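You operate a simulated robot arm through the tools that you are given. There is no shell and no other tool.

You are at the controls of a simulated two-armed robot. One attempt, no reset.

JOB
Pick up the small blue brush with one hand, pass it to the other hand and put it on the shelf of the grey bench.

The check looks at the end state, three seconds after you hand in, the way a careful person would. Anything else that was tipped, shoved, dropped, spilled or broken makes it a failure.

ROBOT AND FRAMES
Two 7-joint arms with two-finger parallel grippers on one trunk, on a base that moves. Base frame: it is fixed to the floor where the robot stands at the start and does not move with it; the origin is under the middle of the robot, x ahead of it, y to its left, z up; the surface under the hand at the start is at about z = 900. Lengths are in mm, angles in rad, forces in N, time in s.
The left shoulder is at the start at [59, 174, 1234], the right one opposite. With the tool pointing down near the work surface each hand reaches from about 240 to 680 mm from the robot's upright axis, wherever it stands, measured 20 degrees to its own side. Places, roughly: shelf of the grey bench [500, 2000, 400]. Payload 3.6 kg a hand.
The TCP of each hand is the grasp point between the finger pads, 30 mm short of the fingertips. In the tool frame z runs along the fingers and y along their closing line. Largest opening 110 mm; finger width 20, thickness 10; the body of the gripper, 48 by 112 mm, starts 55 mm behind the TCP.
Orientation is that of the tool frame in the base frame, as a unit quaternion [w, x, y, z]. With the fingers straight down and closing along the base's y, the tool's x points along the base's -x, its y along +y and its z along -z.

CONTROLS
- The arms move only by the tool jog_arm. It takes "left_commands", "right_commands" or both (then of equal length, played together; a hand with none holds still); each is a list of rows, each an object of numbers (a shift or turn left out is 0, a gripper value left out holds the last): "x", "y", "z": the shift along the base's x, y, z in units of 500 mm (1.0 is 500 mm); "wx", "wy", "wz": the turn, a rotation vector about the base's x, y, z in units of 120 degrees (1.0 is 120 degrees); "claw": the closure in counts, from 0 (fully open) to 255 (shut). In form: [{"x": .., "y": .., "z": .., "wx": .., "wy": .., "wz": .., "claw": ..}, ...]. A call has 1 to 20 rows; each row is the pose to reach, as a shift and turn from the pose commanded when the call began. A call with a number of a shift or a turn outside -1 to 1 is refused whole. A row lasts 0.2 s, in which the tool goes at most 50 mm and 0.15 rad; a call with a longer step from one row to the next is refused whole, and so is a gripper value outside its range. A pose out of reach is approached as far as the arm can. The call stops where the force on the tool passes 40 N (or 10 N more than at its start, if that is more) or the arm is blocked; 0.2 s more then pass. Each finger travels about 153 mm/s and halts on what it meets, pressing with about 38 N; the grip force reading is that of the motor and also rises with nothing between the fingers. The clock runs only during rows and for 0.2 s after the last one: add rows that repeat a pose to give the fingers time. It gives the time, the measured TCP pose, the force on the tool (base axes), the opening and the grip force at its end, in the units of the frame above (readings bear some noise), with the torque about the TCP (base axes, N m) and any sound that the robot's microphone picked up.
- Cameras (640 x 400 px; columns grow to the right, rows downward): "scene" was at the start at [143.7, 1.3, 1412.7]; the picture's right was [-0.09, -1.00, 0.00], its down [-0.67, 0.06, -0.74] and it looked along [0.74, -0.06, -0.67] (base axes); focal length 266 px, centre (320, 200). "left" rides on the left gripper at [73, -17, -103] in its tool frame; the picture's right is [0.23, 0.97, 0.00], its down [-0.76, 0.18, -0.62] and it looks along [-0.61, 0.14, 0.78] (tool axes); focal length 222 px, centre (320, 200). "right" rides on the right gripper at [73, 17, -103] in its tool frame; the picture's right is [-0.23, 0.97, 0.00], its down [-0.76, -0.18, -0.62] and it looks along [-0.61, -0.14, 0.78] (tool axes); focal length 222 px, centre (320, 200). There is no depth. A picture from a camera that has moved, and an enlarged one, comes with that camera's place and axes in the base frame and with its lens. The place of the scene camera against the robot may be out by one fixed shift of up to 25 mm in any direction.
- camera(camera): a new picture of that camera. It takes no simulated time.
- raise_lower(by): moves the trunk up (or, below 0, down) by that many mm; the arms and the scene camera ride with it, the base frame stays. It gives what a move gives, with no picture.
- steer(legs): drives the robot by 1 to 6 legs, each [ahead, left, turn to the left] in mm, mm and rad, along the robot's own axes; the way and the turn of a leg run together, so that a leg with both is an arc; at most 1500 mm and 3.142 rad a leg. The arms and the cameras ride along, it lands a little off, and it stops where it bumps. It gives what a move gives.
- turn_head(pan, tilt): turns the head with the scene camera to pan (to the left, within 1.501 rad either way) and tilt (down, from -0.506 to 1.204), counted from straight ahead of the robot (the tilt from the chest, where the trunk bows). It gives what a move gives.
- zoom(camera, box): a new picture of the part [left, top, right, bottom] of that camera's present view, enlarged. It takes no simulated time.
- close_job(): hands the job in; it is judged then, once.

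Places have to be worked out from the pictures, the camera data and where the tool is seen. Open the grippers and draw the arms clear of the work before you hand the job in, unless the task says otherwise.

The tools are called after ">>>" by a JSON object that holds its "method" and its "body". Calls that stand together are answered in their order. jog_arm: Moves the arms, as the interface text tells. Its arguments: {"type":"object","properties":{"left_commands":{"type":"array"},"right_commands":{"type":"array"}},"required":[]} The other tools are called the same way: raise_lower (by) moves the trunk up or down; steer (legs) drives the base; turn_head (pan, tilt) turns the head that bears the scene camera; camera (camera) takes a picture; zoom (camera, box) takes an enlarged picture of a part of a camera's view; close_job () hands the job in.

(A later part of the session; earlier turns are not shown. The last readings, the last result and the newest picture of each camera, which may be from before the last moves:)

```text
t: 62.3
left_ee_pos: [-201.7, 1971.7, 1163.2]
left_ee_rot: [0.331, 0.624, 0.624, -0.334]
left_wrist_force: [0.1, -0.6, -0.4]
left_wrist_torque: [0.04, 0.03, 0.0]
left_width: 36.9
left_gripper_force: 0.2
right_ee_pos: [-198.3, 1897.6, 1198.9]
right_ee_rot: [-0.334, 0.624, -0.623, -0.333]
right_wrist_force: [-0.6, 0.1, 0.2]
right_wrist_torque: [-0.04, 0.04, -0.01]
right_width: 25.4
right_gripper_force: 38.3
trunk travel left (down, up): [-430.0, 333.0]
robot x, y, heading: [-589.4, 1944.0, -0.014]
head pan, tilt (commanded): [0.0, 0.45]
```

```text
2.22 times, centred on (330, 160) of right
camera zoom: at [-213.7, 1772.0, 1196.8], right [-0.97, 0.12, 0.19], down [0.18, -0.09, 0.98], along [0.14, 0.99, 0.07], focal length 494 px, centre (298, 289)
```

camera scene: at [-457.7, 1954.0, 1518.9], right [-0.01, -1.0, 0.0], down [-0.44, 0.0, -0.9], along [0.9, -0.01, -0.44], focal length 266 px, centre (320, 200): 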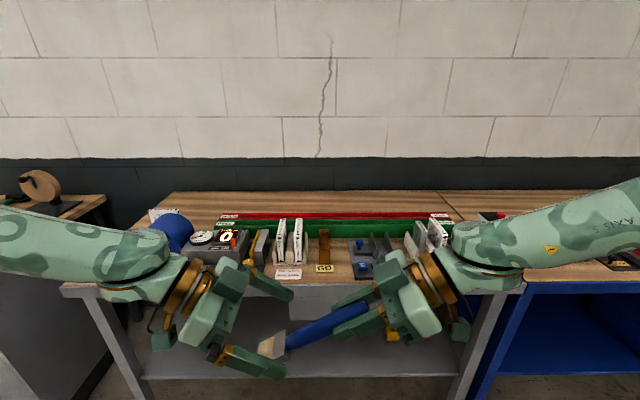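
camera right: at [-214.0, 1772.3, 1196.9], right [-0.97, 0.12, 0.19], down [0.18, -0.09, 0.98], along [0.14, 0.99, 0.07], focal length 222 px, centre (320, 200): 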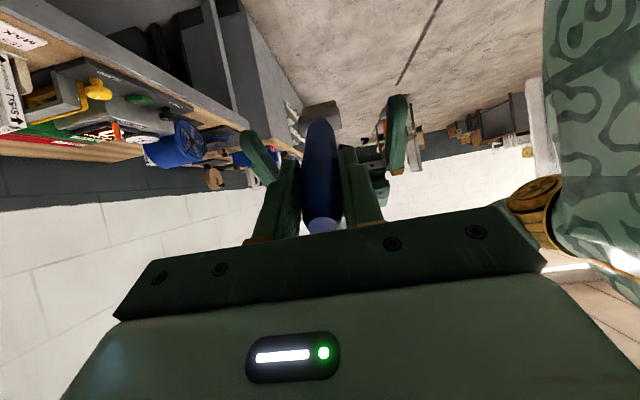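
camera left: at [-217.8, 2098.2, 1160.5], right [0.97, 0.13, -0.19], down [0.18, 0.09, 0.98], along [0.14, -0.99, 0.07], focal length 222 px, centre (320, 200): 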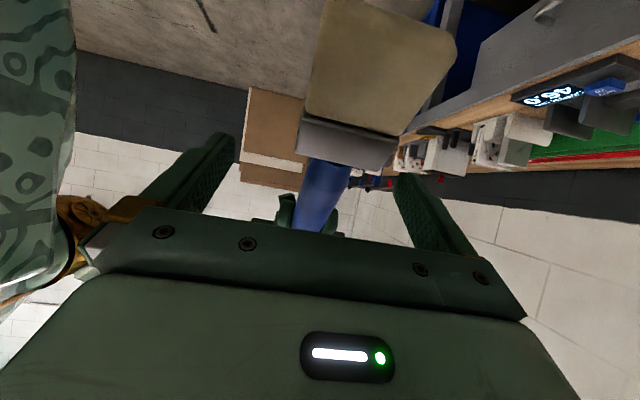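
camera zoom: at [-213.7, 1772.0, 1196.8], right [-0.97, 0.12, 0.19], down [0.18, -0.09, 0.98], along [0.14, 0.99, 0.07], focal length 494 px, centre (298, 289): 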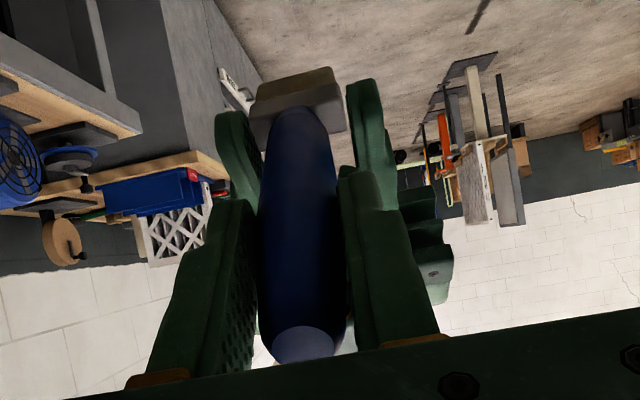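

The handle sits about 3 mm toward +x of the left hand's centre; I trim +3 mm in x and close the left fingers fully.

>>> {"method": "jog_arm", "body": {"left_commands": [{"x": 0.006, "claw": 170}, {"x": 0.006, "claw": 195}, {"x": 0.006, "claw": 215}, {"x": 0.006, "claw": 255}, {"x": 0.006, "claw": 255}, {"x": 0.006, "claw": 255}]}}

>>> {"method": "zoom", "body": {"camera": "left", "box": [230, 90, 430, 250]}}

>>> {"method": "zoom", "body": {"camera": "scene", "box": [160, 230, 460, 400]}}

```text
t: 63.7
left_ee_pos: [-196.4, 1971.9, 1162.9]
left_ee_rot: [0.332, 0.624, 0.623, -0.334]
left_wrist_force: [-7.8, 2.1, 1.9]
left_wrist_torque: [-0.06, -0.15, -0.33]
left_width: 23.7
left_gripper_force: 37.6
right_ee_pos: [-196.8, 1897.4, 1199.8]
right_ee_rot: [-0.334, 0.624, -0.623, -0.333]
right_wrist_force: [6.8, -1.3, -3.0]
right_wrist_torque: [-0.19, -0.13, -0.25]
right_width: 25.6
right_gripper_force: 38.2
trunk travel left (down, up): [-430.0, 333.0]
robot x, y, heading: [-586.3, 1948.8, -0.013]
head pan, tilt (commanded): [0.0, 0.45]
```

```text
2.50 times, centred on (330, 170) of left
camera zoom: at [-214.0, 2098.5, 1160.3], right [0.97, 0.12, -0.19], down [0.18, 0.09, 0.98], along [0.14, -0.99, 0.07], focal length 555 px, centre (295, 275)
```

zoom: 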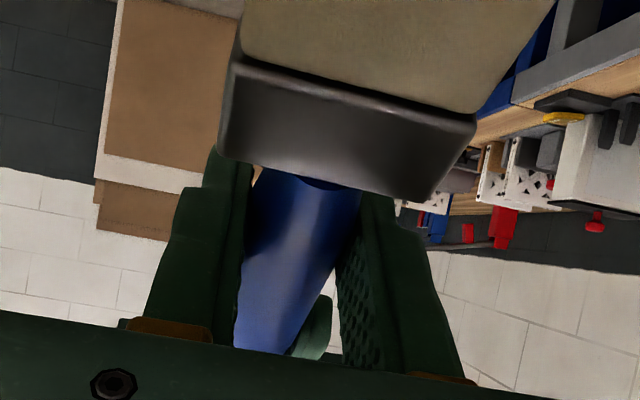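

```text
2.13 times, centred on (310, 315) of scene
camera zoom: at [-457.4, 1953.6, 1518.8], right [-0.01, -1.0, 0.0], down [-0.44, 0.01, -0.9], along [0.9, -0.01, -0.44], focal length 566 px, centre (341, -45)
```

zoom: 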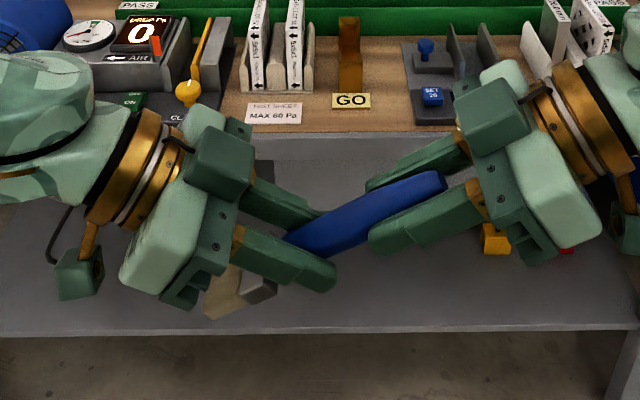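

The left hand now grips the handle (23.7 mm, 38 N) with only small strain between the hands. I open the right fingers, then draw the right hand back along its own axis.

>>> {"method": "jog_arm", "body": {"right_commands": [{"claw": 190}, {"claw": 180}, {"claw": 150}, {"claw": 100}, {"claw": 60}, {"claw": 60}]}}

>>> {"method": "zoom", "body": {"camera": "scene", "box": [160, 230, 460, 400]}}

```text
t: 65.1
left_ee_pos: [-196.1, 1972.3, 1162.8]
left_ee_rot: [0.332, 0.624, 0.623, -0.334]
left_wrist_force: [0.0, -0.6, 0.6]
left_wrist_torque: [0.02, 0.01, -0.04]
left_width: 23.9
left_gripper_force: 38.2
right_ee_pos: [-197.8, 1898.7, 1199.5]
right_ee_rot: [-0.332, 0.625, -0.623, -0.333]
right_wrist_force: [0.7, 0.3, 0.0]
right_wrist_torque: [0.0, 0.03, 0.02]
right_width: 83.9
right_gripper_force: 0.2
trunk travel left (down, up): [-430.0, 333.0]
robot x, y, heading: [-585.0, 1946.1, -0.013]
head pan, tilt (commanded): [0.0, 0.45]
```

```text
2.13 times, centred on (310, 315) of scene
camera zoom: at [-457.4, 1953.6, 1518.8], right [-0.01, -1.0, 0.0], down [-0.44, 0.01, -0.9], along [0.9, -0.01, -0.44], focal length 566 px, centre (341, -45)
```

zoom: 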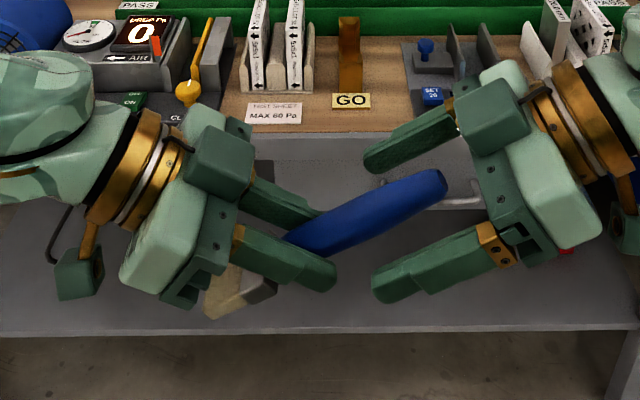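

The brush stays firmly in the left hand. I draw the right hand back along its axis, away from the handle end.

>>> {"method": "jog_arm", "body": {"right_commands": [{"y": -0.04, "z": 0.027}, {"y": -0.1, "z": 0.067}, {"y": -0.16, "z": 0.107}, {"y": -0.22, "z": 0.147}, {"y": -0.22, "z": 0.147}]}}

>>> {"method": "camera", "body": {"camera": "scene"}}

>>> {"method": "camera", "body": {"camera": "left"}}

```text
t: 66.3
left_ee_pos: [-198.5, 1972.0, 1161.1]
left_ee_rot: [0.332, 0.624, 0.624, -0.333]
left_wrist_force: [-0.1, 0.8, 0.7]
left_wrist_torque: [-0.01, 0.0, 0.03]
left_width: 23.6
left_gripper_force: 38.0
right_ee_pos: [-174.4, 1807.3, 1280.7]
right_ee_rot: [-0.333, 0.624, -0.623, -0.334]
right_wrist_force: [0.9, 0.2, 0.1]
right_wrist_torque: [-0.05, -0.01, -0.03]
right_width: 84.2
right_gripper_force: 0.1
right hand out of reach, approached as far as the arm can: row 3, 4, 5
trunk travel left (down, up): [-430.0, 333.0]
robot x, y, heading: [-587.4, 1946.4, -0.01]
head pan, tilt (commanded): [0.0, 0.45]
```

```text
taken
camera scene: at [-457.4, 1953.8, 1518.8], right [-0.01, -1.0, 0.0], down [-0.44, 0.0, -0.9], along [0.9, -0.01, -0.44], focal length 266 px, centre (320, 200)
```

scene: 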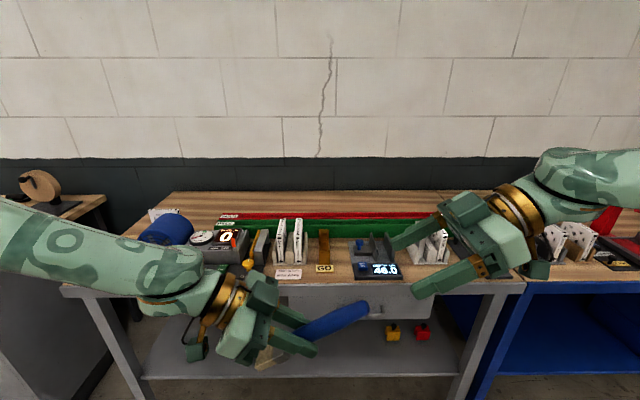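

```text
taken
camera left: at [-213.7, 2098.7, 1160.2], right [0.97, 0.13, -0.19], down [0.18, 0.09, 0.98], along [0.14, -0.99, 0.07], focal length 222 px, centre (320, 200)
```

left: 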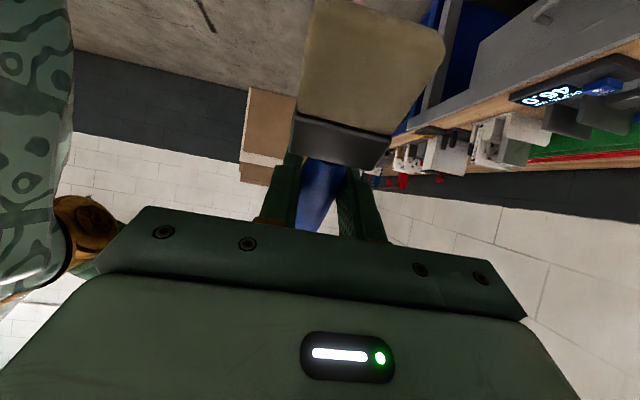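

Handover done: the brush is held only by the left hand. I bring the right hand back to the tool-down posture, drawn in to the right and close to the robot.

>>> {"method": "jog_arm", "body": {"right_commands": [{"x": -0.0163, "y": -0.01, "z": 0.007, "wx": -0.0261, "wy": 0.0261, "wz": -0.0488}, {"x": -0.0326, "y": -0.02, "z": 0.014, "wx": -0.0522, "wy": 0.0522, "wz": -0.0977}, {"x": -0.0489, "y": -0.03, "z": 0.021, "wx": -0.0783, "wy": 0.0783, "wz": -0.1465}, {"x": -0.0652, "y": -0.04, "z": 0.028, "wx": -0.1044, "wy": 0.1044, "wz": -0.1953}, {"x": -0.0815, "y": -0.05, "z": 0.035, "wx": -0.1305, "wy": 0.1305, "wz": -0.2441}, {"x": -0.0978, "y": -0.06, "z": 0.042, "wx": -0.1566, "wy": 0.1566, "wz": -0.293}, {"x": -0.1141, "y": -0.07, "z": 0.049, "wx": -0.1827, "wy": 0.1827, "wz": -0.3418}, {"x": -0.1304, "y": -0.08, "z": 0.056, "wx": -0.2088, "wy": 0.2088, "wz": -0.3906}, {"x": -0.1467, "y": -0.09, "z": 0.063, "wx": -0.2349, "wy": 0.2349, "wz": -0.4395}, {"x": -0.163, "y": -0.1, "z": 0.07, "wx": -0.261, "wy": 0.261, "wz": -0.4883}, {"x": -0.1793, "y": -0.11, "z": 0.077, "wx": -0.2871, "wy": 0.2871, "wz": -0.5371}, {"x": -0.1956, "y": -0.12, "z": 0.084, "wx": -0.3132, "wy": 0.3132, "wz": -0.5859}, {"x": -0.2119, "y": -0.13, "z": 0.091, "wx": -0.3393, "wy": 0.3393, "wz": -0.6348}, {"x": -0.2282, "y": -0.14, "z": 0.098, "wx": -0.3654, "wy": 0.3654, "wz": -0.6836}, {"x": -0.2282, "y": -0.14, "z": 0.098, "wx": -0.3654, "wy": 0.3654, "wz": -0.6836}]}}

>>> {"method": "camera", "body": {"camera": "scene"}}

```text
t: 69.5
left_ee_pos: [-196.3, 1972.3, 1162.9]
left_ee_rot: [0.331, 0.624, 0.624, -0.333]
left_wrist_force: [-0.3, -0.4, -0.2]
left_wrist_torque: [-0.03, 0.01, -0.01]
left_width: 23.7
left_gripper_force: 37.9
right_ee_pos: [-204.7, 1816.9, 1416.0]
right_ee_rot: [-0.003, -0.001, 1.0, 0.0]
right_wrist_force: [0.3, 0.5, -0.1]
right_wrist_torque: [-0.04, 0.03, 0.03]
right_width: 84.2
right_gripper_force: 0.0
right hand out of reach, approached as far as the arm can: row 1, 2, 3, 4, 5, 6, 7, 8, 9, 10, 11, 12, 13, 14, 15
trunk travel left (down, up): [-430.0, 333.0]
robot x, y, heading: [-587.9, 1945.9, -0.012]
head pan, tilt (commanded): [0.0, 0.45]
```

```text
taken
camera scene: at [-457.6, 1953.8, 1518.9], right [-0.01, -1.0, 0.0], down [-0.44, 0.01, -0.9], along [0.9, -0.01, -0.44], focal length 266 px, centre (320, 200)
```

scene: 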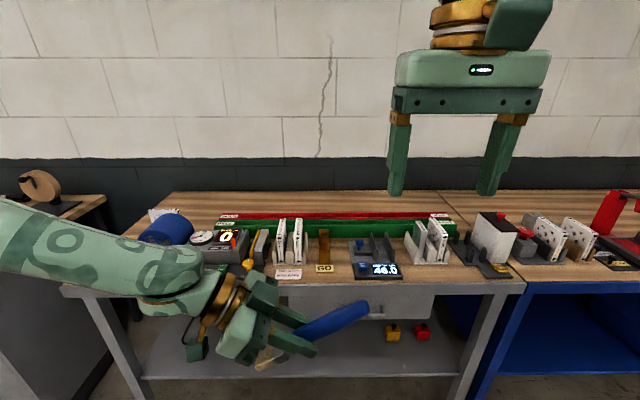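

The right hand is tool-down again. I pull it a bit further back and right, out of the way, before turning the left hand.

>>> {"method": "jog_arm", "body": {"right_commands": [{"x": -0.05, "y": -0.06}, {"x": -0.11, "y": -0.12}, {"x": -0.12, "y": -0.16}, {"x": -0.12, "y": -0.16}]}}

>>> {"method": "jog_arm", "body": {"left_commands": [{"x": 0.0, "y": 0.0174, "z": 0.0096, "wx": 0.0261, "wy": 0.0261, "wz": 0.0488}, {"y": 0.0349, "z": 0.0191, "wx": 0.0522, "wy": 0.0522, "wz": 0.0977}, {"y": 0.0523, "z": 0.0287, "wx": 0.0783, "wy": 0.0783, "wz": 0.1465}, {"y": 0.0697, "z": 0.0383, "wx": 0.1044, "wy": 0.1044, "wz": 0.1953}, {"y": 0.0871, "z": 0.0479, "wx": 0.1305, "wy": 0.1305, "wz": 0.2441}, {"y": 0.1046, "z": 0.0574, "wx": 0.1566, "wy": 0.1566, "wz": 0.293}, {"y": 0.122, "z": 0.067, "wx": 0.1827, "wy": 0.1827, "wz": 0.3418}, {"y": 0.1394, "z": 0.0766, "wx": 0.2088, "wy": 0.2088, "wz": 0.3906}, {"y": 0.1569, "z": 0.0861, "wx": 0.2349, "wy": 0.2349, "wz": 0.4395}, {"y": 0.1743, "z": 0.0957, "wx": 0.261, "wy": 0.261, "wz": 0.4883}, {"y": 0.1917, "z": 0.1053, "wx": 0.2871, "wy": 0.2871, "wz": 0.5371}, {"y": 0.2091, "z": 0.1149, "wx": 0.3132, "wy": 0.3132, "wz": 0.5859}, {"y": 0.2266, "z": 0.1244, "wx": 0.3393, "wy": 0.3393, "wz": 0.6348}, {"y": 0.244, "z": 0.134, "wx": 0.3654, "wy": 0.3654, "wz": 0.6836}, {"y": 0.244, "z": 0.134, "wx": 0.3654, "wy": 0.3654, "wz": 0.6836}]}}

>>> {"method": "camera", "body": {"camera": "scene"}}

>>> {"method": "camera", "body": {"camera": "left"}}

```text
t: 70.5
left_ee_pos: [-195.9, 1973.3, 1162.1]
left_ee_rot: [0.332, 0.624, 0.624, -0.334]
left_wrist_force: [-0.1, 0.2, -0.3]
left_wrist_torque: [0.0, 0.04, -0.05]
left_width: 24.0
left_gripper_force: 37.5
right_ee_pos: [-249.6, 1752.6, 1480.2]
right_ee_rot: [-0.003, -0.001, 1.0, 0.001]
right_wrist_force: [0.1, -0.2, 0.1]
right_wrist_torque: [-0.05, -0.03, 0.01]
right_width: 84.2
right_gripper_force: 0.1
right hand out of reach, approached as far as the arm can: row 1, 2, 3, 4
trunk travel left (down, up): [-430.0, 333.0]
robot x, y, heading: [-584.9, 1945.2, -0.015]
head pan, tilt (commanded): [0.0, 0.45]
```

```text
t: 73.7
left_ee_pos: [-240.4, 1986.2, 1287.4]
left_ee_rot: [-0.003, -0.001, 1.0, 0.0]
left_wrist_force: [1.1, -0.5, 0.2]
left_wrist_torque: [-0.01, 0.02, -0.01]
left_width: 24.0
left_gripper_force: 38.5
left hand out of reach, approached as far as the arm can: row 4, 5, 6, 7, 8, 9, 10, 11, 12, 13, 14, 15
right_ee_pos: [-251.2, 1749.6, 1480.8]
right_ee_rot: [-0.003, -0.002, 1.0, 0.0]
right_wrist_force: [-0.5, -0.6, -0.5]
right_wrist_torque: [0.01, 0.0, 0.0]
right_width: 84.3
right_gripper_force: 0.1
trunk travel left (down, up): [-430.0, 333.0]
robot x, y, heading: [-585.3, 1947.1, -0.015]
head pan, tilt (commanded): [0.0, 0.45]
```

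```text
taken
camera scene: at [-457.8, 1953.2, 1518.9], right [-0.01, -1.0, 0.0], down [-0.44, 0.01, -0.9], along [0.9, -0.01, -0.44], focal length 266 px, centre (320, 200)
```

scene: 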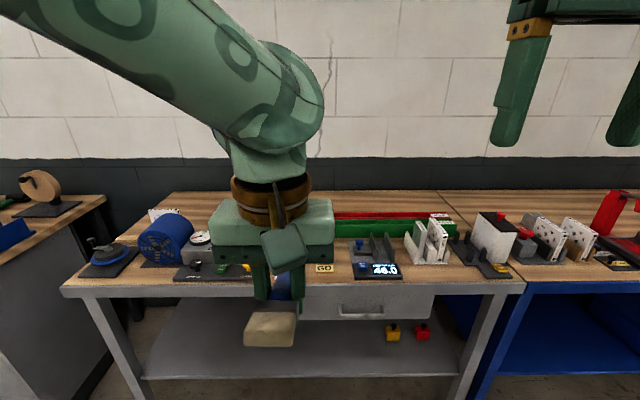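

```text
taken
camera left: at [-311.3, 1968.1, 1391.2], right [-0.23, 0.97, 0.0], down [0.76, 0.18, 0.62], along [0.6, 0.14, -0.79], focal length 222 px, centre (320, 200)
```

left: 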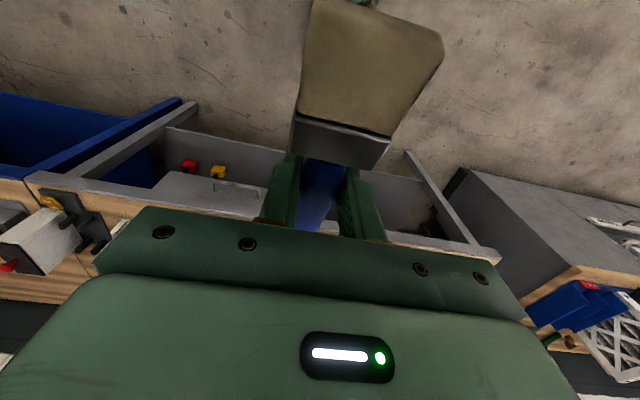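

The brush is now in the left hand with the hand pointing down, bristles toward the robot. Next I move the left hand out to its own side and pitch it 30° forward so that the brush becomes nearly level.

>>> {"method": "jog_arm", "body": {"left_commands": [{"x": 0.05, "y": 0.06, "z": -0.015}, {"x": 0.1, "y": 0.12, "z": -0.03}, {"x": 0.15, "y": 0.18, "z": -0.05}, {"x": 0.2, "y": 0.24, "z": -0.07}, {"x": 0.2, "y": 0.24, "z": -0.07, "wy": -0.0625}, {"x": 0.2, "y": 0.24, "z": -0.07, "wy": -0.125}, {"x": 0.2, "y": 0.24, "z": -0.07, "wy": -0.1875}, {"x": 0.2, "y": 0.24, "z": -0.07, "wy": -0.25}, {"x": 0.2, "y": 0.24, "z": -0.07, "wy": -0.25}]}}

>>> {"method": "camera", "body": {"camera": "scene"}}

>>> {"method": "camera", "body": {"camera": "left"}}

```text
t: 75.7
left_ee_pos: [-183.0, 1900.2, 1246.5]
left_ee_rot: [0.17, 0.004, 0.983, -0.076]
left_wrist_force: [-0.5, 0.3, -0.8]
left_wrist_torque: [0.0, 0.01, 0.01]
left_width: 24.0
left_gripper_force: 38.5
left hand out of reach, approached as far as the arm can: row 1, 2, 3, 4, 5, 6, 7, 8, 9
right_ee_pos: [-252.1, 1750.9, 1479.5]
right_ee_rot: [-0.003, -0.003, 1.0, 0.0]
right_wrist_force: [0.0, -0.4, -0.4]
right_wrist_torque: [0.02, -0.01, -0.02]
right_width: 84.1
right_gripper_force: 0.1
trunk travel left (down, up): [-430.0, 333.0]
robot x, y, heading: [-589.9, 1946.0, -0.011]
head pan, tilt (commanded): [0.0, 0.45]
```

```text
taken
camera scene: at [-461.1, 1959.4, 1508.4], right [0.06, -1.0, 0.0], down [-0.54, -0.03, -0.84], along [0.84, 0.05, -0.54], focal length 266 px, centre (320, 200)
```

scene: 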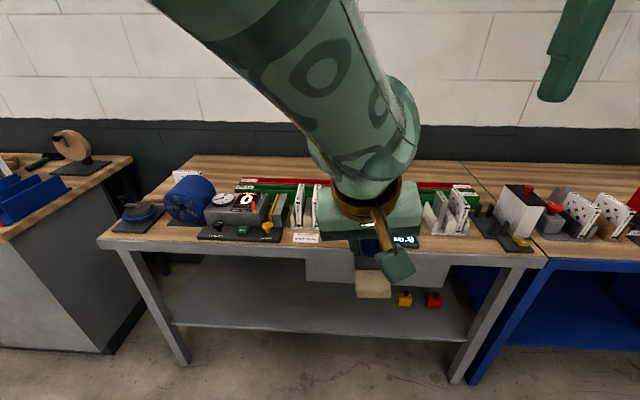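

```text
taken
camera left: at [-286.6, 1898.4, 1320.8], right [-0.18, 0.96, -0.22], down [0.52, 0.28, 0.81], along [0.84, 0.03, -0.55], focal length 222 px, centre (320, 200)
```

left: 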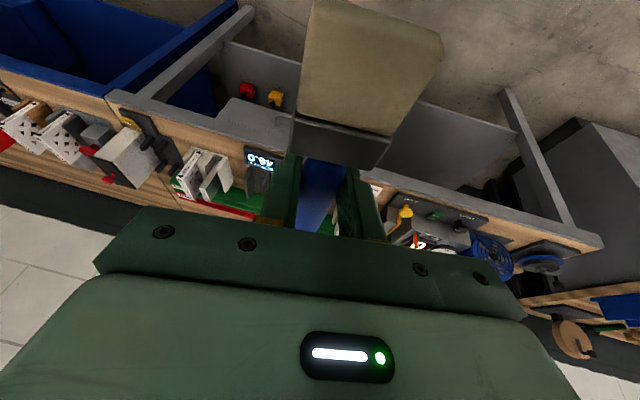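

The left hand went the wrong way (to [−183, 1900, 1246]) and the head camera got nudged: the left forearm is in an awkward elbow-high posture near the head. I undo that last move step by step toward the previous pose.

>>> {"method": "jog_arm", "body": {"left_commands": [{"x": -0.028, "y": 0.043, "z": 0.02, "wx": 0.018, "wy": 0.041}, {"x": -0.057, "y": 0.086, "z": 0.041, "wx": 0.037, "wy": 0.082}, {"x": -0.086, "y": 0.13, "z": 0.061, "wx": 0.055, "wy": 0.122}, {"x": -0.115, "y": 0.172, "z": 0.082, "wx": 0.073, "wy": 0.163, "wz": 0.004}, {"x": -0.115, "y": 0.172, "z": 0.082, "wx": 0.073, "wy": 0.163, "wz": 0.004}]}}

>>> {"method": "camera", "body": {"camera": "scene"}}

>>> {"method": "camera", "body": {"camera": "right"}}

```text
t: 76.9
left_ee_pos: [-236.3, 1980.4, 1286.7]
left_ee_rot: [0.003, 0.015, 1.0, 0.011]
left_wrist_force: [0.1, -0.3, -0.6]
left_wrist_torque: [-0.01, 0.03, -0.01]
left_width: 23.6
left_gripper_force: 37.9
left hand out of reach, approached as far as the arm can: row 1, 2, 3, 4, 5
right_ee_pos: [-250.9, 1749.9, 1480.8]
right_ee_rot: [-0.003, -0.001, 1.0, 0.001]
right_wrist_force: [0.3, -0.4, 0.4]
right_wrist_torque: [0.03, 0.02, -0.01]
right_width: 84.4
right_gripper_force: 0.1
trunk travel left (down, up): [-430.0, 333.0]
robot x, y, heading: [-585.0, 1948.3, -0.01]
head pan, tilt (commanded): [0.0, 0.45]
```

```text
taken
camera scene: at [-457.3, 1952.6, 1518.8], right [-0.01, -1.0, 0.0], down [-0.44, 0.01, -0.9], along [0.9, -0.01, -0.44], focal length 266 px, centre (320, 200)
```

scene: 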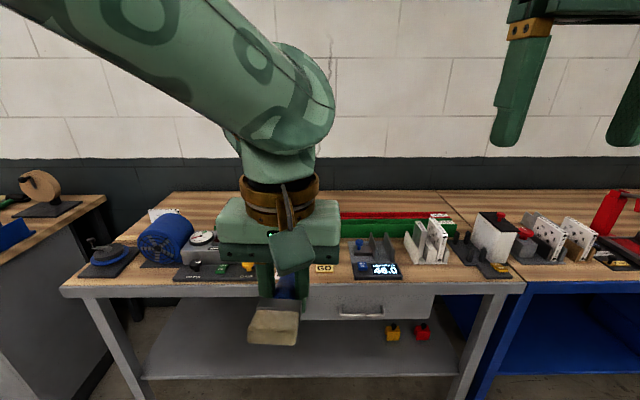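

```text
taken
camera right: at [-321.5, 1766.2, 1583.6], right [0.22, 0.97, 0.0], down [0.77, -0.18, 0.62], along [0.6, -0.14, -0.79], focal length 222 px, centre (320, 200)
```

right: 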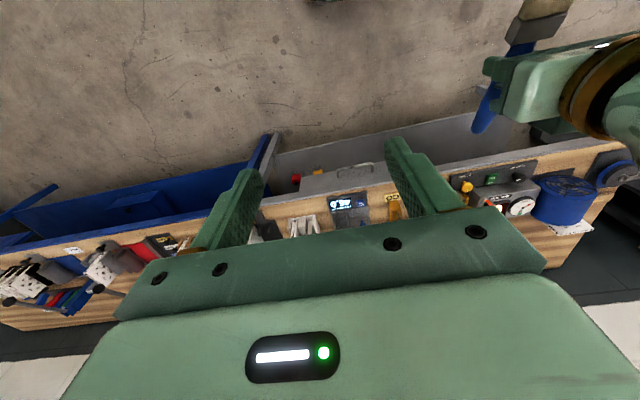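

The head is back in place and the left hand at its former pose. I return to the handover orientation, where the elbow hung out to the left, and will take another route from there.

>>> {"method": "jog_arm", "body": {"left_commands": [{"x": 0.006, "y": -0.001, "z": -0.018, "wx": -0.0261, "wy": -0.0261, "wz": -0.0488}, {"x": 0.011, "y": -0.002, "z": -0.036, "wx": -0.0522, "wy": -0.0522, "wz": -0.0977}, {"x": 0.017, "y": -0.003, "z": -0.054, "wx": -0.0783, "wy": -0.0783, "wz": -0.1465}, {"x": 0.023, "y": -0.005, "z": -0.071, "wx": -0.1044, "wy": -0.1044, "wz": -0.1953}, {"x": 0.029, "y": -0.006, "z": -0.089, "wx": -0.1305, "wy": -0.1305, "wz": -0.2441}, {"x": 0.034, "y": -0.007, "z": -0.107, "wx": -0.1566, "wy": -0.1566, "wz": -0.293}, {"x": 0.04, "y": -0.008, "z": -0.125, "wx": -0.1827, "wy": -0.1827, "wz": -0.3418}, {"x": 0.046, "y": -0.009, "z": -0.143, "wx": -0.2088, "wy": -0.2088, "wz": -0.3906}, {"x": 0.051, "y": -0.01, "z": -0.161, "wx": -0.2349, "wy": -0.2349, "wz": -0.4395}, {"x": 0.057, "y": -0.011, "z": -0.179, "wx": -0.261, "wy": -0.261, "wz": -0.4883}, {"x": 0.063, "y": -0.013, "z": -0.196, "wx": -0.2871, "wy": -0.2871, "wz": -0.5371}, {"x": 0.069, "y": -0.014, "z": -0.214, "wx": -0.3132, "wy": -0.3132, "wz": -0.5859}, {"x": 0.074, "y": -0.015, "z": -0.232, "wx": -0.3393, "wy": -0.3393, "wz": -0.6348}, {"x": 0.08, "y": -0.016, "z": -0.25, "wx": -0.3654, "wy": -0.3654, "wz": -0.6836}, {"x": 0.08, "y": -0.016, "z": -0.25, "wx": -0.3654, "wy": -0.3654, "wz": -0.6836}]}}

>>> {"method": "camera", "body": {"camera": "scene"}}

```text
t: 80.1
left_ee_pos: [-193.8, 1977.3, 1161.3]
left_ee_rot: [0.349, 0.626, 0.617, -0.325]
left_wrist_force: [0.3, -0.1, 0.0]
left_wrist_torque: [0.04, 0.02, -0.01]
left_width: 23.8
left_gripper_force: 37.9
left hand out of reach, approached as far as the arm can: row 1, 2, 3, 4, 5, 6, 7, 8, 9
right_ee_pos: [-251.7, 1751.1, 1478.6]
right_ee_rot: [-0.002, -0.002, 1.0, 0.001]
right_wrist_force: [-0.5, 0.0, 0.3]
right_wrist_torque: [-0.01, -0.03, 0.01]
right_width: 84.4
right_gripper_force: 0.0
trunk travel left (down, up): [-430.0, 333.0]
robot x, y, heading: [-589.3, 1947.5, -0.014]
head pan, tilt (commanded): [0.0, 0.45]
```

```text
taken
camera scene: at [-458.0, 1953.4, 1518.9], right [-0.01, -1.0, 0.0], down [-0.44, 0.01, -0.9], along [0.9, -0.01, -0.44], focal length 266 px, centre (320, 200)
```

scene: 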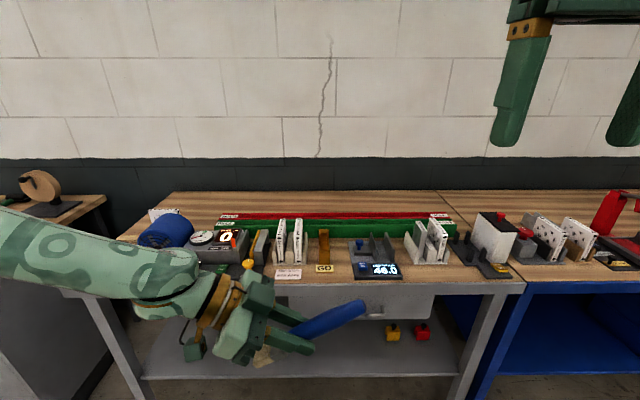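

Back in the handover pose with the elbow out to the left. From here I swing the hand about its wrist (yaw left) so it comes to point forward; first half now.

>>> {"method": "jog_arm", "body": {"left_commands": [{"x": 0.04, "y": 0.003, "wz": 0.0682}, {"x": 0.079, "y": 0.013, "wz": 0.1364}, {"x": 0.116, "y": 0.03, "wz": 0.2046}, {"x": 0.15, "y": 0.053, "wz": 0.2727}, {"x": 0.181, "y": 0.081, "wz": 0.3409}, {"x": 0.207, "y": 0.115, "wz": 0.4091}, {"x": 0.207, "y": 0.115, "wz": 0.4091}]}}

>>> {"method": "camera", "body": {"camera": "scene"}}

```text
t: 81.7
left_ee_pos: [-88.4, 2036.0, 1160.6]
left_ee_rot: [0.453, 0.312, 0.822, -0.151]
left_wrist_force: [0.3, 0.5, -1.3]
left_wrist_torque: [0.01, -0.04, 0.0]
left_width: 23.8
left_gripper_force: 38.0
right_ee_pos: [-250.6, 1750.3, 1479.8]
right_ee_rot: [-0.003, -0.002, 1.0, 0.001]
right_wrist_force: [-0.2, -0.1, -0.3]
right_wrist_torque: [0.03, 0.01, -0.02]
right_width: 84.2
right_gripper_force: 0.1
trunk travel left (down, up): [-430.0, 333.0]
robot x, y, heading: [-586.7, 1944.7, -0.014]
head pan, tilt (commanded): [0.0, 0.45]
```

```text
taken
camera scene: at [-457.5, 1953.3, 1518.9], right [-0.01, -1.0, 0.0], down [-0.44, 0.01, -0.9], along [0.9, -0.01, -0.44], focal length 266 px, centre (320, 200)
```

scene: 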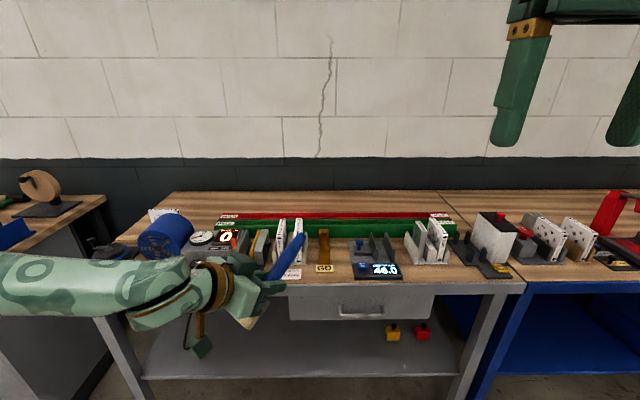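

That works smoothly. Second half of the swing.

>>> {"method": "jog_arm", "body": {"left_commands": [{"x": 0.02, "y": 0.038, "wz": 0.0682}, {"x": 0.034, "y": 0.079, "wz": 0.1364}, {"x": 0.042, "y": 0.124, "wz": 0.2046}, {"x": 0.042, "y": 0.17, "wz": 0.2727}, {"x": 0.038, "y": 0.217, "wz": 0.3409}, {"x": 0.038, "y": 0.217, "wz": 0.3409}]}}

>>> {"method": "turn_head", "body": {"pan": 0.3, "tilt": 0.6}}

>>> {"method": "camera", "body": {"camera": "scene"}}

>>> {"method": "camera", "body": {"camera": "left"}}

```text
t: 83.1
left_ee_pos: [-76.8, 2143.2, 1175.5]
left_ee_rot: [0.458, 0.008, 0.888, 0.025]
left_wrist_force: [-0.2, 0.6, -0.5]
left_wrist_torque: [0.0, 0.01, -0.03]
left_width: 23.7
left_gripper_force: 37.6
left hand out of reach, approached as far as the arm can: row 2, 3, 4, 5, 6
right_ee_pos: [-251.4, 1756.2, 1480.8]
right_ee_rot: [-0.003, -0.003, 1.0, -0.001]
right_wrist_force: [-0.1, 0.4, -0.2]
right_wrist_torque: [-0.06, 0.0, -0.01]
right_width: 84.3
right_gripper_force: 0.1
trunk travel left (down, up): [-430.0, 333.0]
robot x, y, heading: [-587.2, 1947.0, -0.01]
head pan, tilt (commanded): [0.0, 0.45]
```

```text
t: 83.9
left_ee_pos: [-74.2, 2138.2, 1174.3]
left_ee_rot: [0.458, 0.009, 0.889, 0.026]
left_wrist_force: [0.0, -0.7, -0.4]
left_wrist_torque: [-0.02, 0.01, 0.01]
left_width: 24.0
left_gripper_force: 37.9
right_ee_pos: [-250.4, 1749.9, 1479.2]
right_ee_rot: [-0.003, -0.001, 1.0, 0.001]
right_wrist_force: [0.6, 0.5, 0.2]
right_wrist_torque: [0.03, 0.0, -0.03]
right_width: 84.2
right_gripper_force: 0.0
trunk travel left (down, up): [-430.0, 333.0]
robot x, y, heading: [-588.5, 1943.5, -0.014]
head pan, tilt (commanded): [0.3, 0.6]
```

```text
taken
camera scene: at [-464.4, 1979.1, 1505.3], right [0.28, -0.96, 0.0], down [-0.54, -0.16, -0.83], along [0.79, 0.23, -0.56], focal length 266 px, centre (320, 200)
```

scene: 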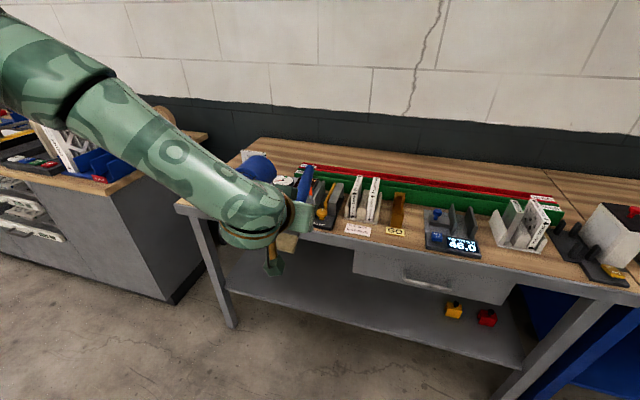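

```text
taken
camera left: at [-201.7, 2120.5, 1174.7], right [-0.14, 0.98, -0.13], down [-0.07, 0.12, 0.99], along [0.99, 0.14, 0.05], focal length 222 px, centre (320, 200)
```

left: 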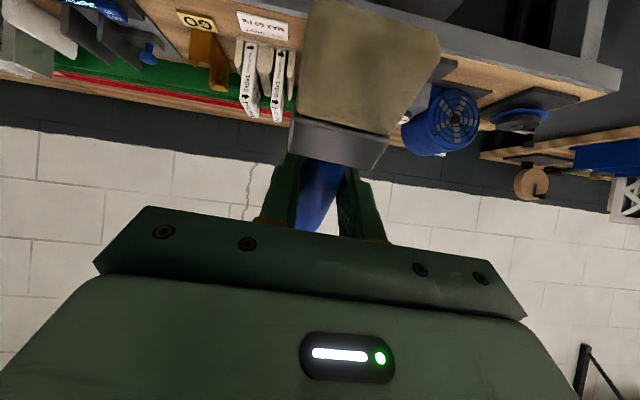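

The left hand now points forward, 35° down, brush held. I back off 100 mm and slide left 85 mm to line up with the free part of the shelf (y≈2230), then lower the trunk fully.

>>> {"method": "steer", "body": {"legs": [[-100, 85, 0.012]]}}

>>> {"method": "raise_lower", "body": {"by": -400}}

>>> {"method": "camera", "body": {"camera": "left"}}

>>> {"method": "camera", "body": {"camera": "scene"}}

```text
t: 85.2
left_ee_pos: [-179.3, 2229.2, 1173.9]
left_ee_rot: [0.458, 0.005, 0.889, 0.028]
left_wrist_force: [-0.4, -0.3, -0.5]
left_wrist_torque: [-0.01, -0.01, 0.02]
left_width: 24.0
left_gripper_force: 37.0
right_ee_pos: [-349.4, 1840.7, 1479.3]
right_ee_rot: [-0.002, -0.007, 1.0, 0.002]
right_wrist_force: [0.1, 0.9, 0.3]
right_wrist_torque: [-0.05, -0.02, -0.03]
right_width: 84.3
right_gripper_force: 0.1
trunk travel left (down, up): [-430.0, 333.0]
robot x, y, heading: [-690.7, 2029.9, -0.002]
head pan, tilt (commanded): [0.3, 0.6]
```

```text
t: 89.0
left_ee_pos: [-135.1, 2231.0, 587.5]
left_ee_rot: [0.258, 0.01, 0.966, 0.027]
left_wrist_force: [0.8, 0.5, -0.3]
left_wrist_torque: [-0.01, -0.01, 0.01]
left_width: 23.6
left_gripper_force: 37.8
right_ee_pos: [-333.9, 1840.1, 1073.3]
right_ee_rot: [-0.02, -0.008, 1.0, 0.001]
right_wrist_force: [-0.2, -0.4, -0.3]
right_wrist_torque: [-0.03, 0.01, 0.01]
right_width: 84.1
right_gripper_force: 0.1
trunk travel left (down, up): [-30.0, 733.0]
robot x, y, heading: [-691.1, 2034.1, -0.003]
head pan, tilt (commanded): [0.3, 0.6]
```

```text
taken
camera left: at [-250.8, 2210.6, 639.8], right [-0.19, 0.98, -0.06], down [0.35, 0.12, 0.93], along [0.92, 0.16, -0.37], focal length 222 px, centre (320, 200)
```

left: 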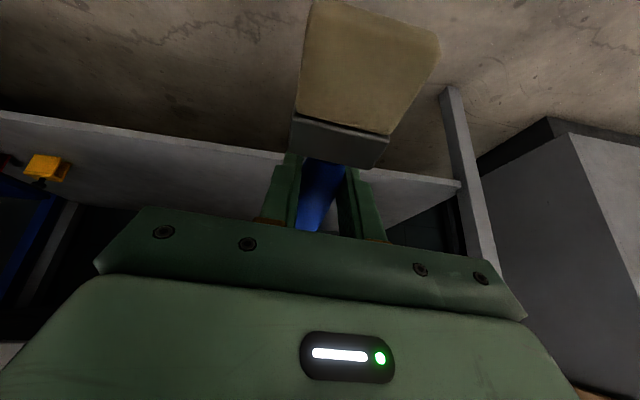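

```text
taken
camera scene: at [-373.7, 2066.3, 1088.7], right [0.3, -0.95, 0.0], down [-0.54, -0.17, -0.82], along [0.79, 0.24, -0.57], focal length 266 px, centre (320, 200)
```

scene: 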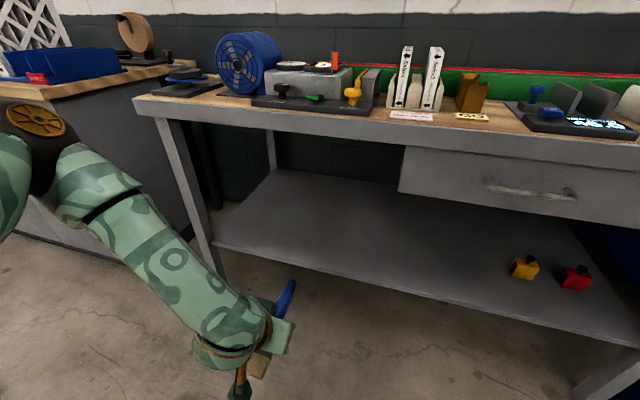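

Lowering made the trunk lean as well: the left TCP is now at [−135, 2231, 588], hand 60° down, brush level, facing the shelf. I enlarge the left camera view to measure the shelf edge.

>>> {"method": "zoom", "body": {"camera": "left", "box": [0, 80, 300, 240]}}

>>> {"method": "zoom", "body": {"camera": "left", "box": [340, 60, 560, 260]}}

>>> {"method": "turn_head", "body": {"pan": 0.9, "tilt": 0.7}}

>>> {"method": "camera", "body": {"camera": "scene"}}

```text
2.13 times, centred on (150, 160) of left
camera zoom: at [-250.8, 2210.6, 639.8], right [-0.19, 0.98, -0.06], down [0.35, 0.12, 0.93], along [0.92, 0.16, -0.37], focal length 474 px, centre (683, 285)
```

zoom: 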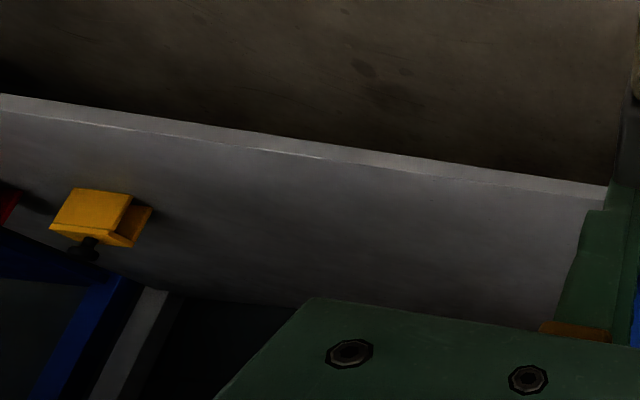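

```text
2.00 times, centred on (450, 160) of left
camera zoom: at [-250.8, 2210.6, 639.8], right [-0.19, 0.98, -0.06], down [0.35, 0.12, 0.93], along [0.92, 0.16, -0.37], focal length 444 px, centre (60, 280)
```

zoom: 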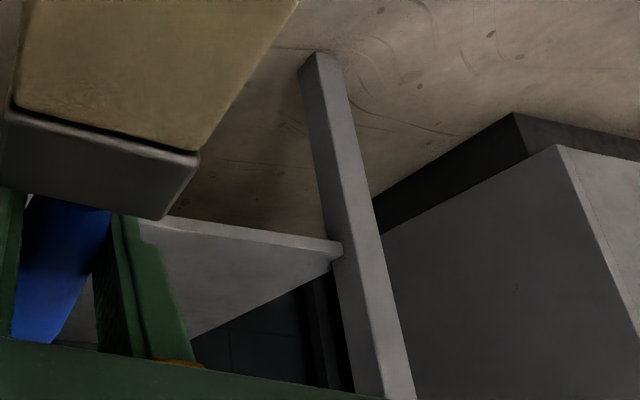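

```text
t: 90.0
left_ee_pos: [-136.2, 2230.7, 587.2]
left_ee_rot: [0.257, 0.01, 0.966, 0.027]
left_wrist_force: [-0.1, 0.6, -1.3]
left_wrist_torque: [0.04, 0.02, -0.05]
left_width: 24.1
left_gripper_force: 38.1
right_ee_pos: [-333.2, 1841.2, 1072.9]
right_ee_rot: [-0.02, -0.008, 1.0, 0.003]
right_wrist_force: [0.9, -1.9, 0.6]
right_wrist_torque: [0.01, -0.03, 0.0]
right_width: 84.4
right_gripper_force: 0.1
trunk travel left (down, up): [-30.0, 733.0]
robot x, y, heading: [-690.3, 2031.8, 0.003]
head pan, tilt (commanded): [0.901, 0.7]
```

```text
taken
camera scene: at [-405.0, 2106.7, 1079.9], right [0.78, -0.62, 0.0], down [-0.4, -0.5, -0.76], along [0.47, 0.6, -0.64], focal length 266 px, centre (320, 200)
```

scene: 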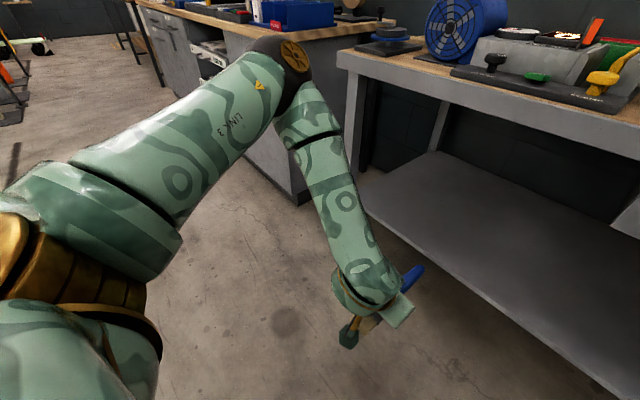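

The elbow hangs to the left of and above the wrist, well in front of the bench. I move the left hand 120 mm forward in free air to get a second wrist-camera view and triangulate the shelf's edge and height.

>>> {"method": "jog_arm", "body": {"left_commands": [{"x": 0.06}, {"x": 0.12}, {"x": 0.18}, {"x": 0.24}, {"x": 0.24}]}}

>>> {"method": "camera", "body": {"camera": "left"}}

>>> {"method": "zoom", "body": {"camera": "left", "box": [0, 40, 300, 240]}}

>>> {"method": "camera", "body": {"camera": "scene"}}

```text
t: 91.2
left_ee_pos: [-12.7, 2230.6, 590.1]
left_ee_rot: [0.258, 0.01, 0.966, 0.027]
left_wrist_force: [0.9, -0.5, -0.7]
left_wrist_torque: [-0.04, 0.02, -0.01]
left_width: 23.9
left_gripper_force: 38.1
right_ee_pos: [-333.2, 1839.5, 1073.2]
right_ee_rot: [-0.02, -0.008, 1.0, 0.002]
right_wrist_force: [0.4, 0.0, -0.8]
right_wrist_torque: [-0.01, 0.0, 0.02]
right_width: 84.2
right_gripper_force: 0.1
trunk travel left (down, up): [-30.0, 733.0]
robot x, y, heading: [-686.8, 2031.8, 0.003]
head pan, tilt (commanded): [0.901, 0.7]
```

```text
taken
camera left: at [-128.7, 2211.6, 640.9], right [-0.19, 0.98, -0.06], down [0.35, 0.12, 0.93], along [0.92, 0.16, -0.37], focal length 222 px, centre (320, 200)
```

left: 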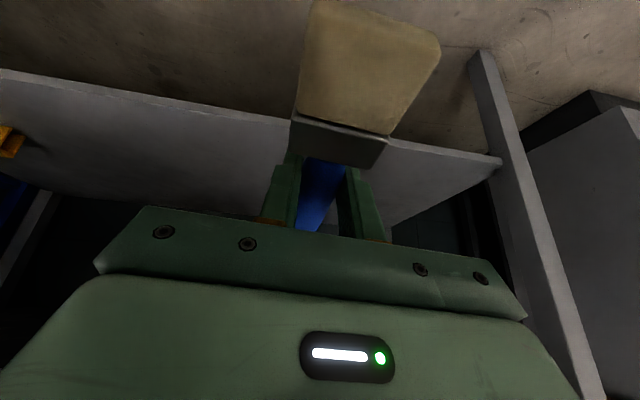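

```text
2.00 times, centred on (150, 140) of left
camera zoom: at [-128.7, 2211.6, 640.9], right [-0.19, 0.98, -0.06], down [0.35, 0.12, 0.93], along [0.92, 0.16, -0.37], focal length 444 px, centre (660, 320)
```

zoom: 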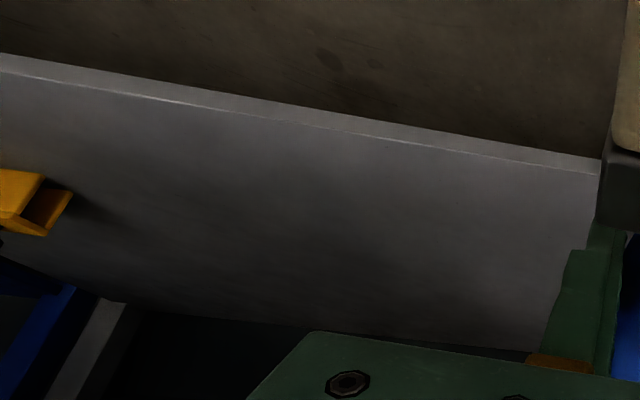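

```text
taken
camera scene: at [-405.1, 2106.7, 1079.9], right [0.78, -0.62, 0.0], down [-0.4, -0.51, -0.76], along [0.47, 0.6, -0.64], focal length 266 px, centre (320, 200)
```

scene: 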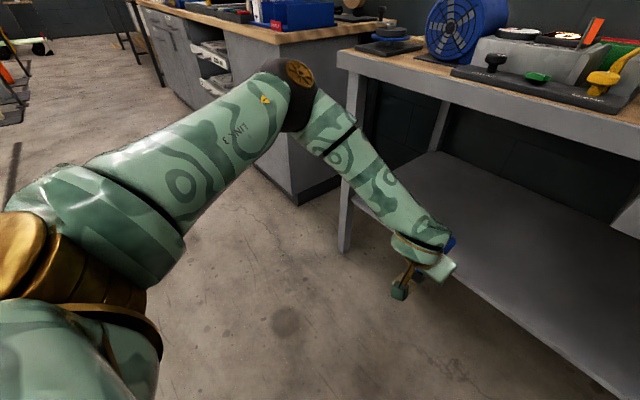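

Triangulated from two wrist views: shelf top at z ≈ 355, front edge at x ≈ 225; bench-top front edge at x ≈ 190 with underside near z ≈ 850. I drive 200 mm forward; the hand (z ≈ 590) will pass well below the bench top.

>>> {"method": "steer", "body": {"legs": [[195, 0, 0]]}}

>>> {"method": "camera", "body": {"camera": "scene"}}

>>> {"method": "camera", "body": {"camera": "left"}}

>>> {"method": "camera", "body": {"camera": "right"}}

```text
t: 92.8
left_ee_pos: [175.4, 2230.2, 587.3]
left_ee_rot: [0.257, 0.011, 0.966, 0.027]
left_wrist_force: [-0.8, 0.8, -0.2]
left_wrist_torque: [0.01, 0.02, -0.01]
left_width: 23.8
left_gripper_force: 38.2
right_ee_pos: [-142.5, 1839.7, 1072.9]
right_ee_rot: [-0.02, -0.007, 1.0, 0.002]
right_wrist_force: [0.1, -0.4, -0.3]
right_wrist_torque: [0.02, 0.03, -0.02]
right_width: 84.1
right_gripper_force: 0.0
trunk travel left (down, up): [-30.0, 733.0]
robot x, y, heading: [-498.2, 2032.2, -0.001]
head pan, tilt (commanded): [0.901, 0.7]
```

```text
taken
camera scene: at [-214.6, 2106.4, 1079.7], right [0.78, -0.62, 0.0], down [-0.4, -0.5, -0.76], along [0.47, 0.6, -0.64], focal length 266 px, centre (320, 200)
```

scene: 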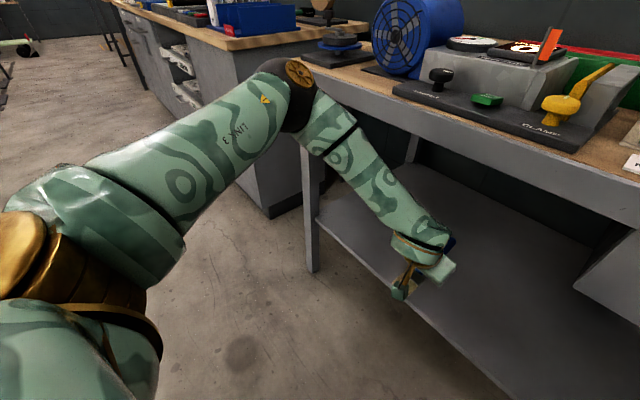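

```text
taken
camera left: at [61.4, 2210.9, 640.4], right [-0.19, 0.98, -0.06], down [0.35, 0.12, 0.93], along [0.92, 0.16, -0.37], focal length 222 px, centre (320, 200)
```

left: 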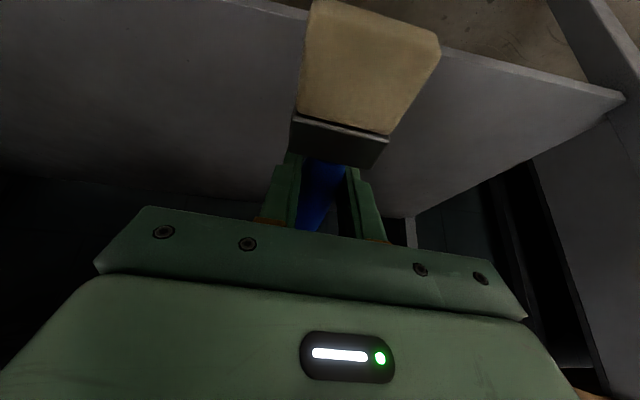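

```text
taken
camera right: at [-210.9, 1855.2, 1179.0], right [0.21, 0.98, -0.01], down [0.79, -0.17, 0.59], along [0.58, -0.13, -0.81], focal length 222 px, centre (320, 200)
```

right: 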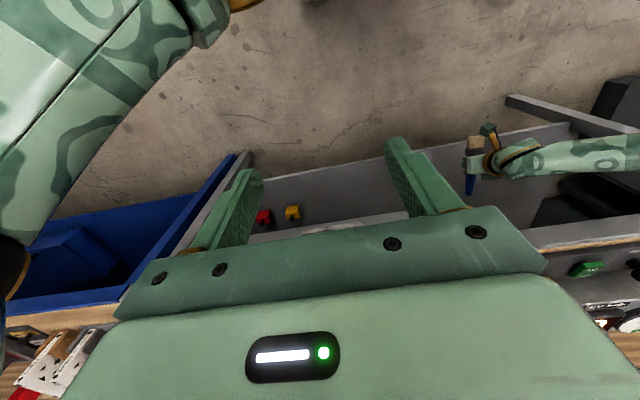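

Hand and brush are under the bench-top line with room on all sides; the elbow is about 130 mm in front of the bench. I extend the left hand forward and down diagonally to about [330, 2230, 430].

>>> {"method": "jog_arm", "body": {"left_commands": [{"x": 0.04, "z": -0.03}, {"x": 0.08, "z": -0.07}, {"x": 0.12, "z": -0.11}, {"x": 0.16, "z": -0.15}, {"x": 0.2, "z": -0.19}, {"x": 0.24, "z": -0.23}, {"x": 0.28, "z": -0.27}, {"x": 0.31, "z": -0.31}, {"x": 0.31, "z": -0.31}]}}

>>> {"method": "camera", "body": {"camera": "scene"}}

>>> {"method": "camera", "body": {"camera": "left"}}

>>> {"method": "zoom", "body": {"camera": "right", "box": [420, 80, 640, 220]}}

```text
t: 94.8
left_ee_pos: [309.2, 2233.3, 449.5]
left_ee_rot: [0.257, 0.01, 0.966, 0.025]
left_wrist_force: [-0.2, 0.3, 0.1]
left_wrist_torque: [-0.01, -0.03, 0.0]
left_width: 23.5
left_gripper_force: 37.9
left hand out of reach, approached as far as the arm can: row 7, 8, 9
right_ee_pos: [-143.6, 1840.6, 1073.3]
right_ee_rot: [-0.02, -0.007, 1.0, 0.001]
right_wrist_force: [0.6, 0.3, 0.9]
right_wrist_torque: [-0.01, 0.0, 0.0]
right_width: 84.2
right_gripper_force: 0.0
trunk travel left (down, up): [-30.0, 733.0]
robot x, y, heading: [-500.2, 2032.0, 0.001]
head pan, tilt (commanded): [0.901, 0.7]
```

```text
taken
camera scene: at [-215.3, 2106.6, 1079.9], right [0.78, -0.62, 0.0], down [-0.4, -0.5, -0.76], along [0.47, 0.6, -0.64], focal length 266 px, centre (320, 200)
```

scene: 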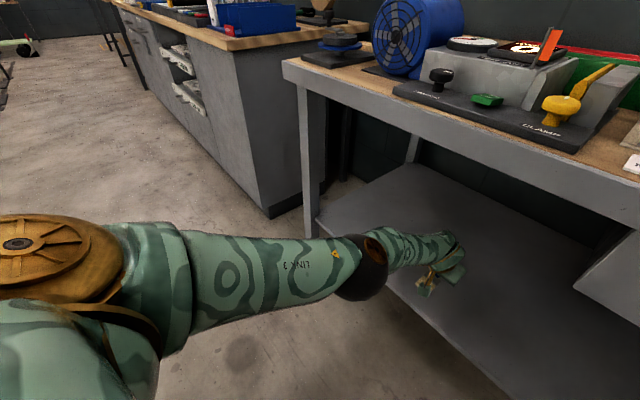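

```text
taken
camera left: at [195.0, 2213.9, 502.8], right [-0.19, 0.98, -0.06], down [0.35, 0.12, 0.93], along [0.92, 0.16, -0.37], focal length 222 px, centre (320, 200)
```

left: 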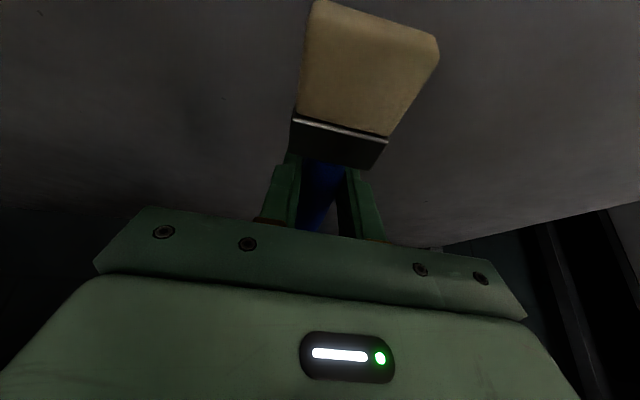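

```text
2.86 times, centred on (530, 150) of right
camera zoom: at [-211.6, 1855.5, 1179.3], right [0.21, 0.98, -0.01], down [0.79, -0.17, 0.59], along [0.58, -0.13, -0.81], focal length 635 px, centre (-280, 343)
```

zoom: 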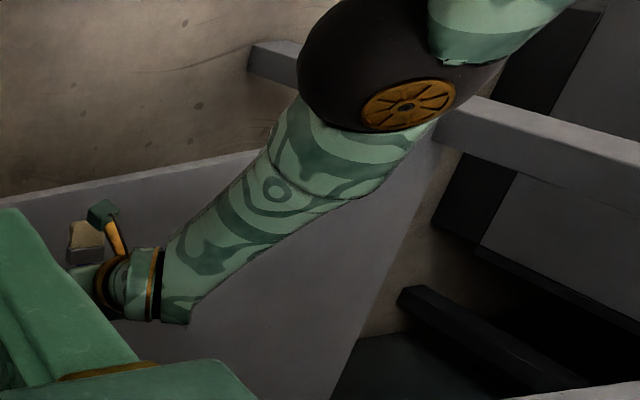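

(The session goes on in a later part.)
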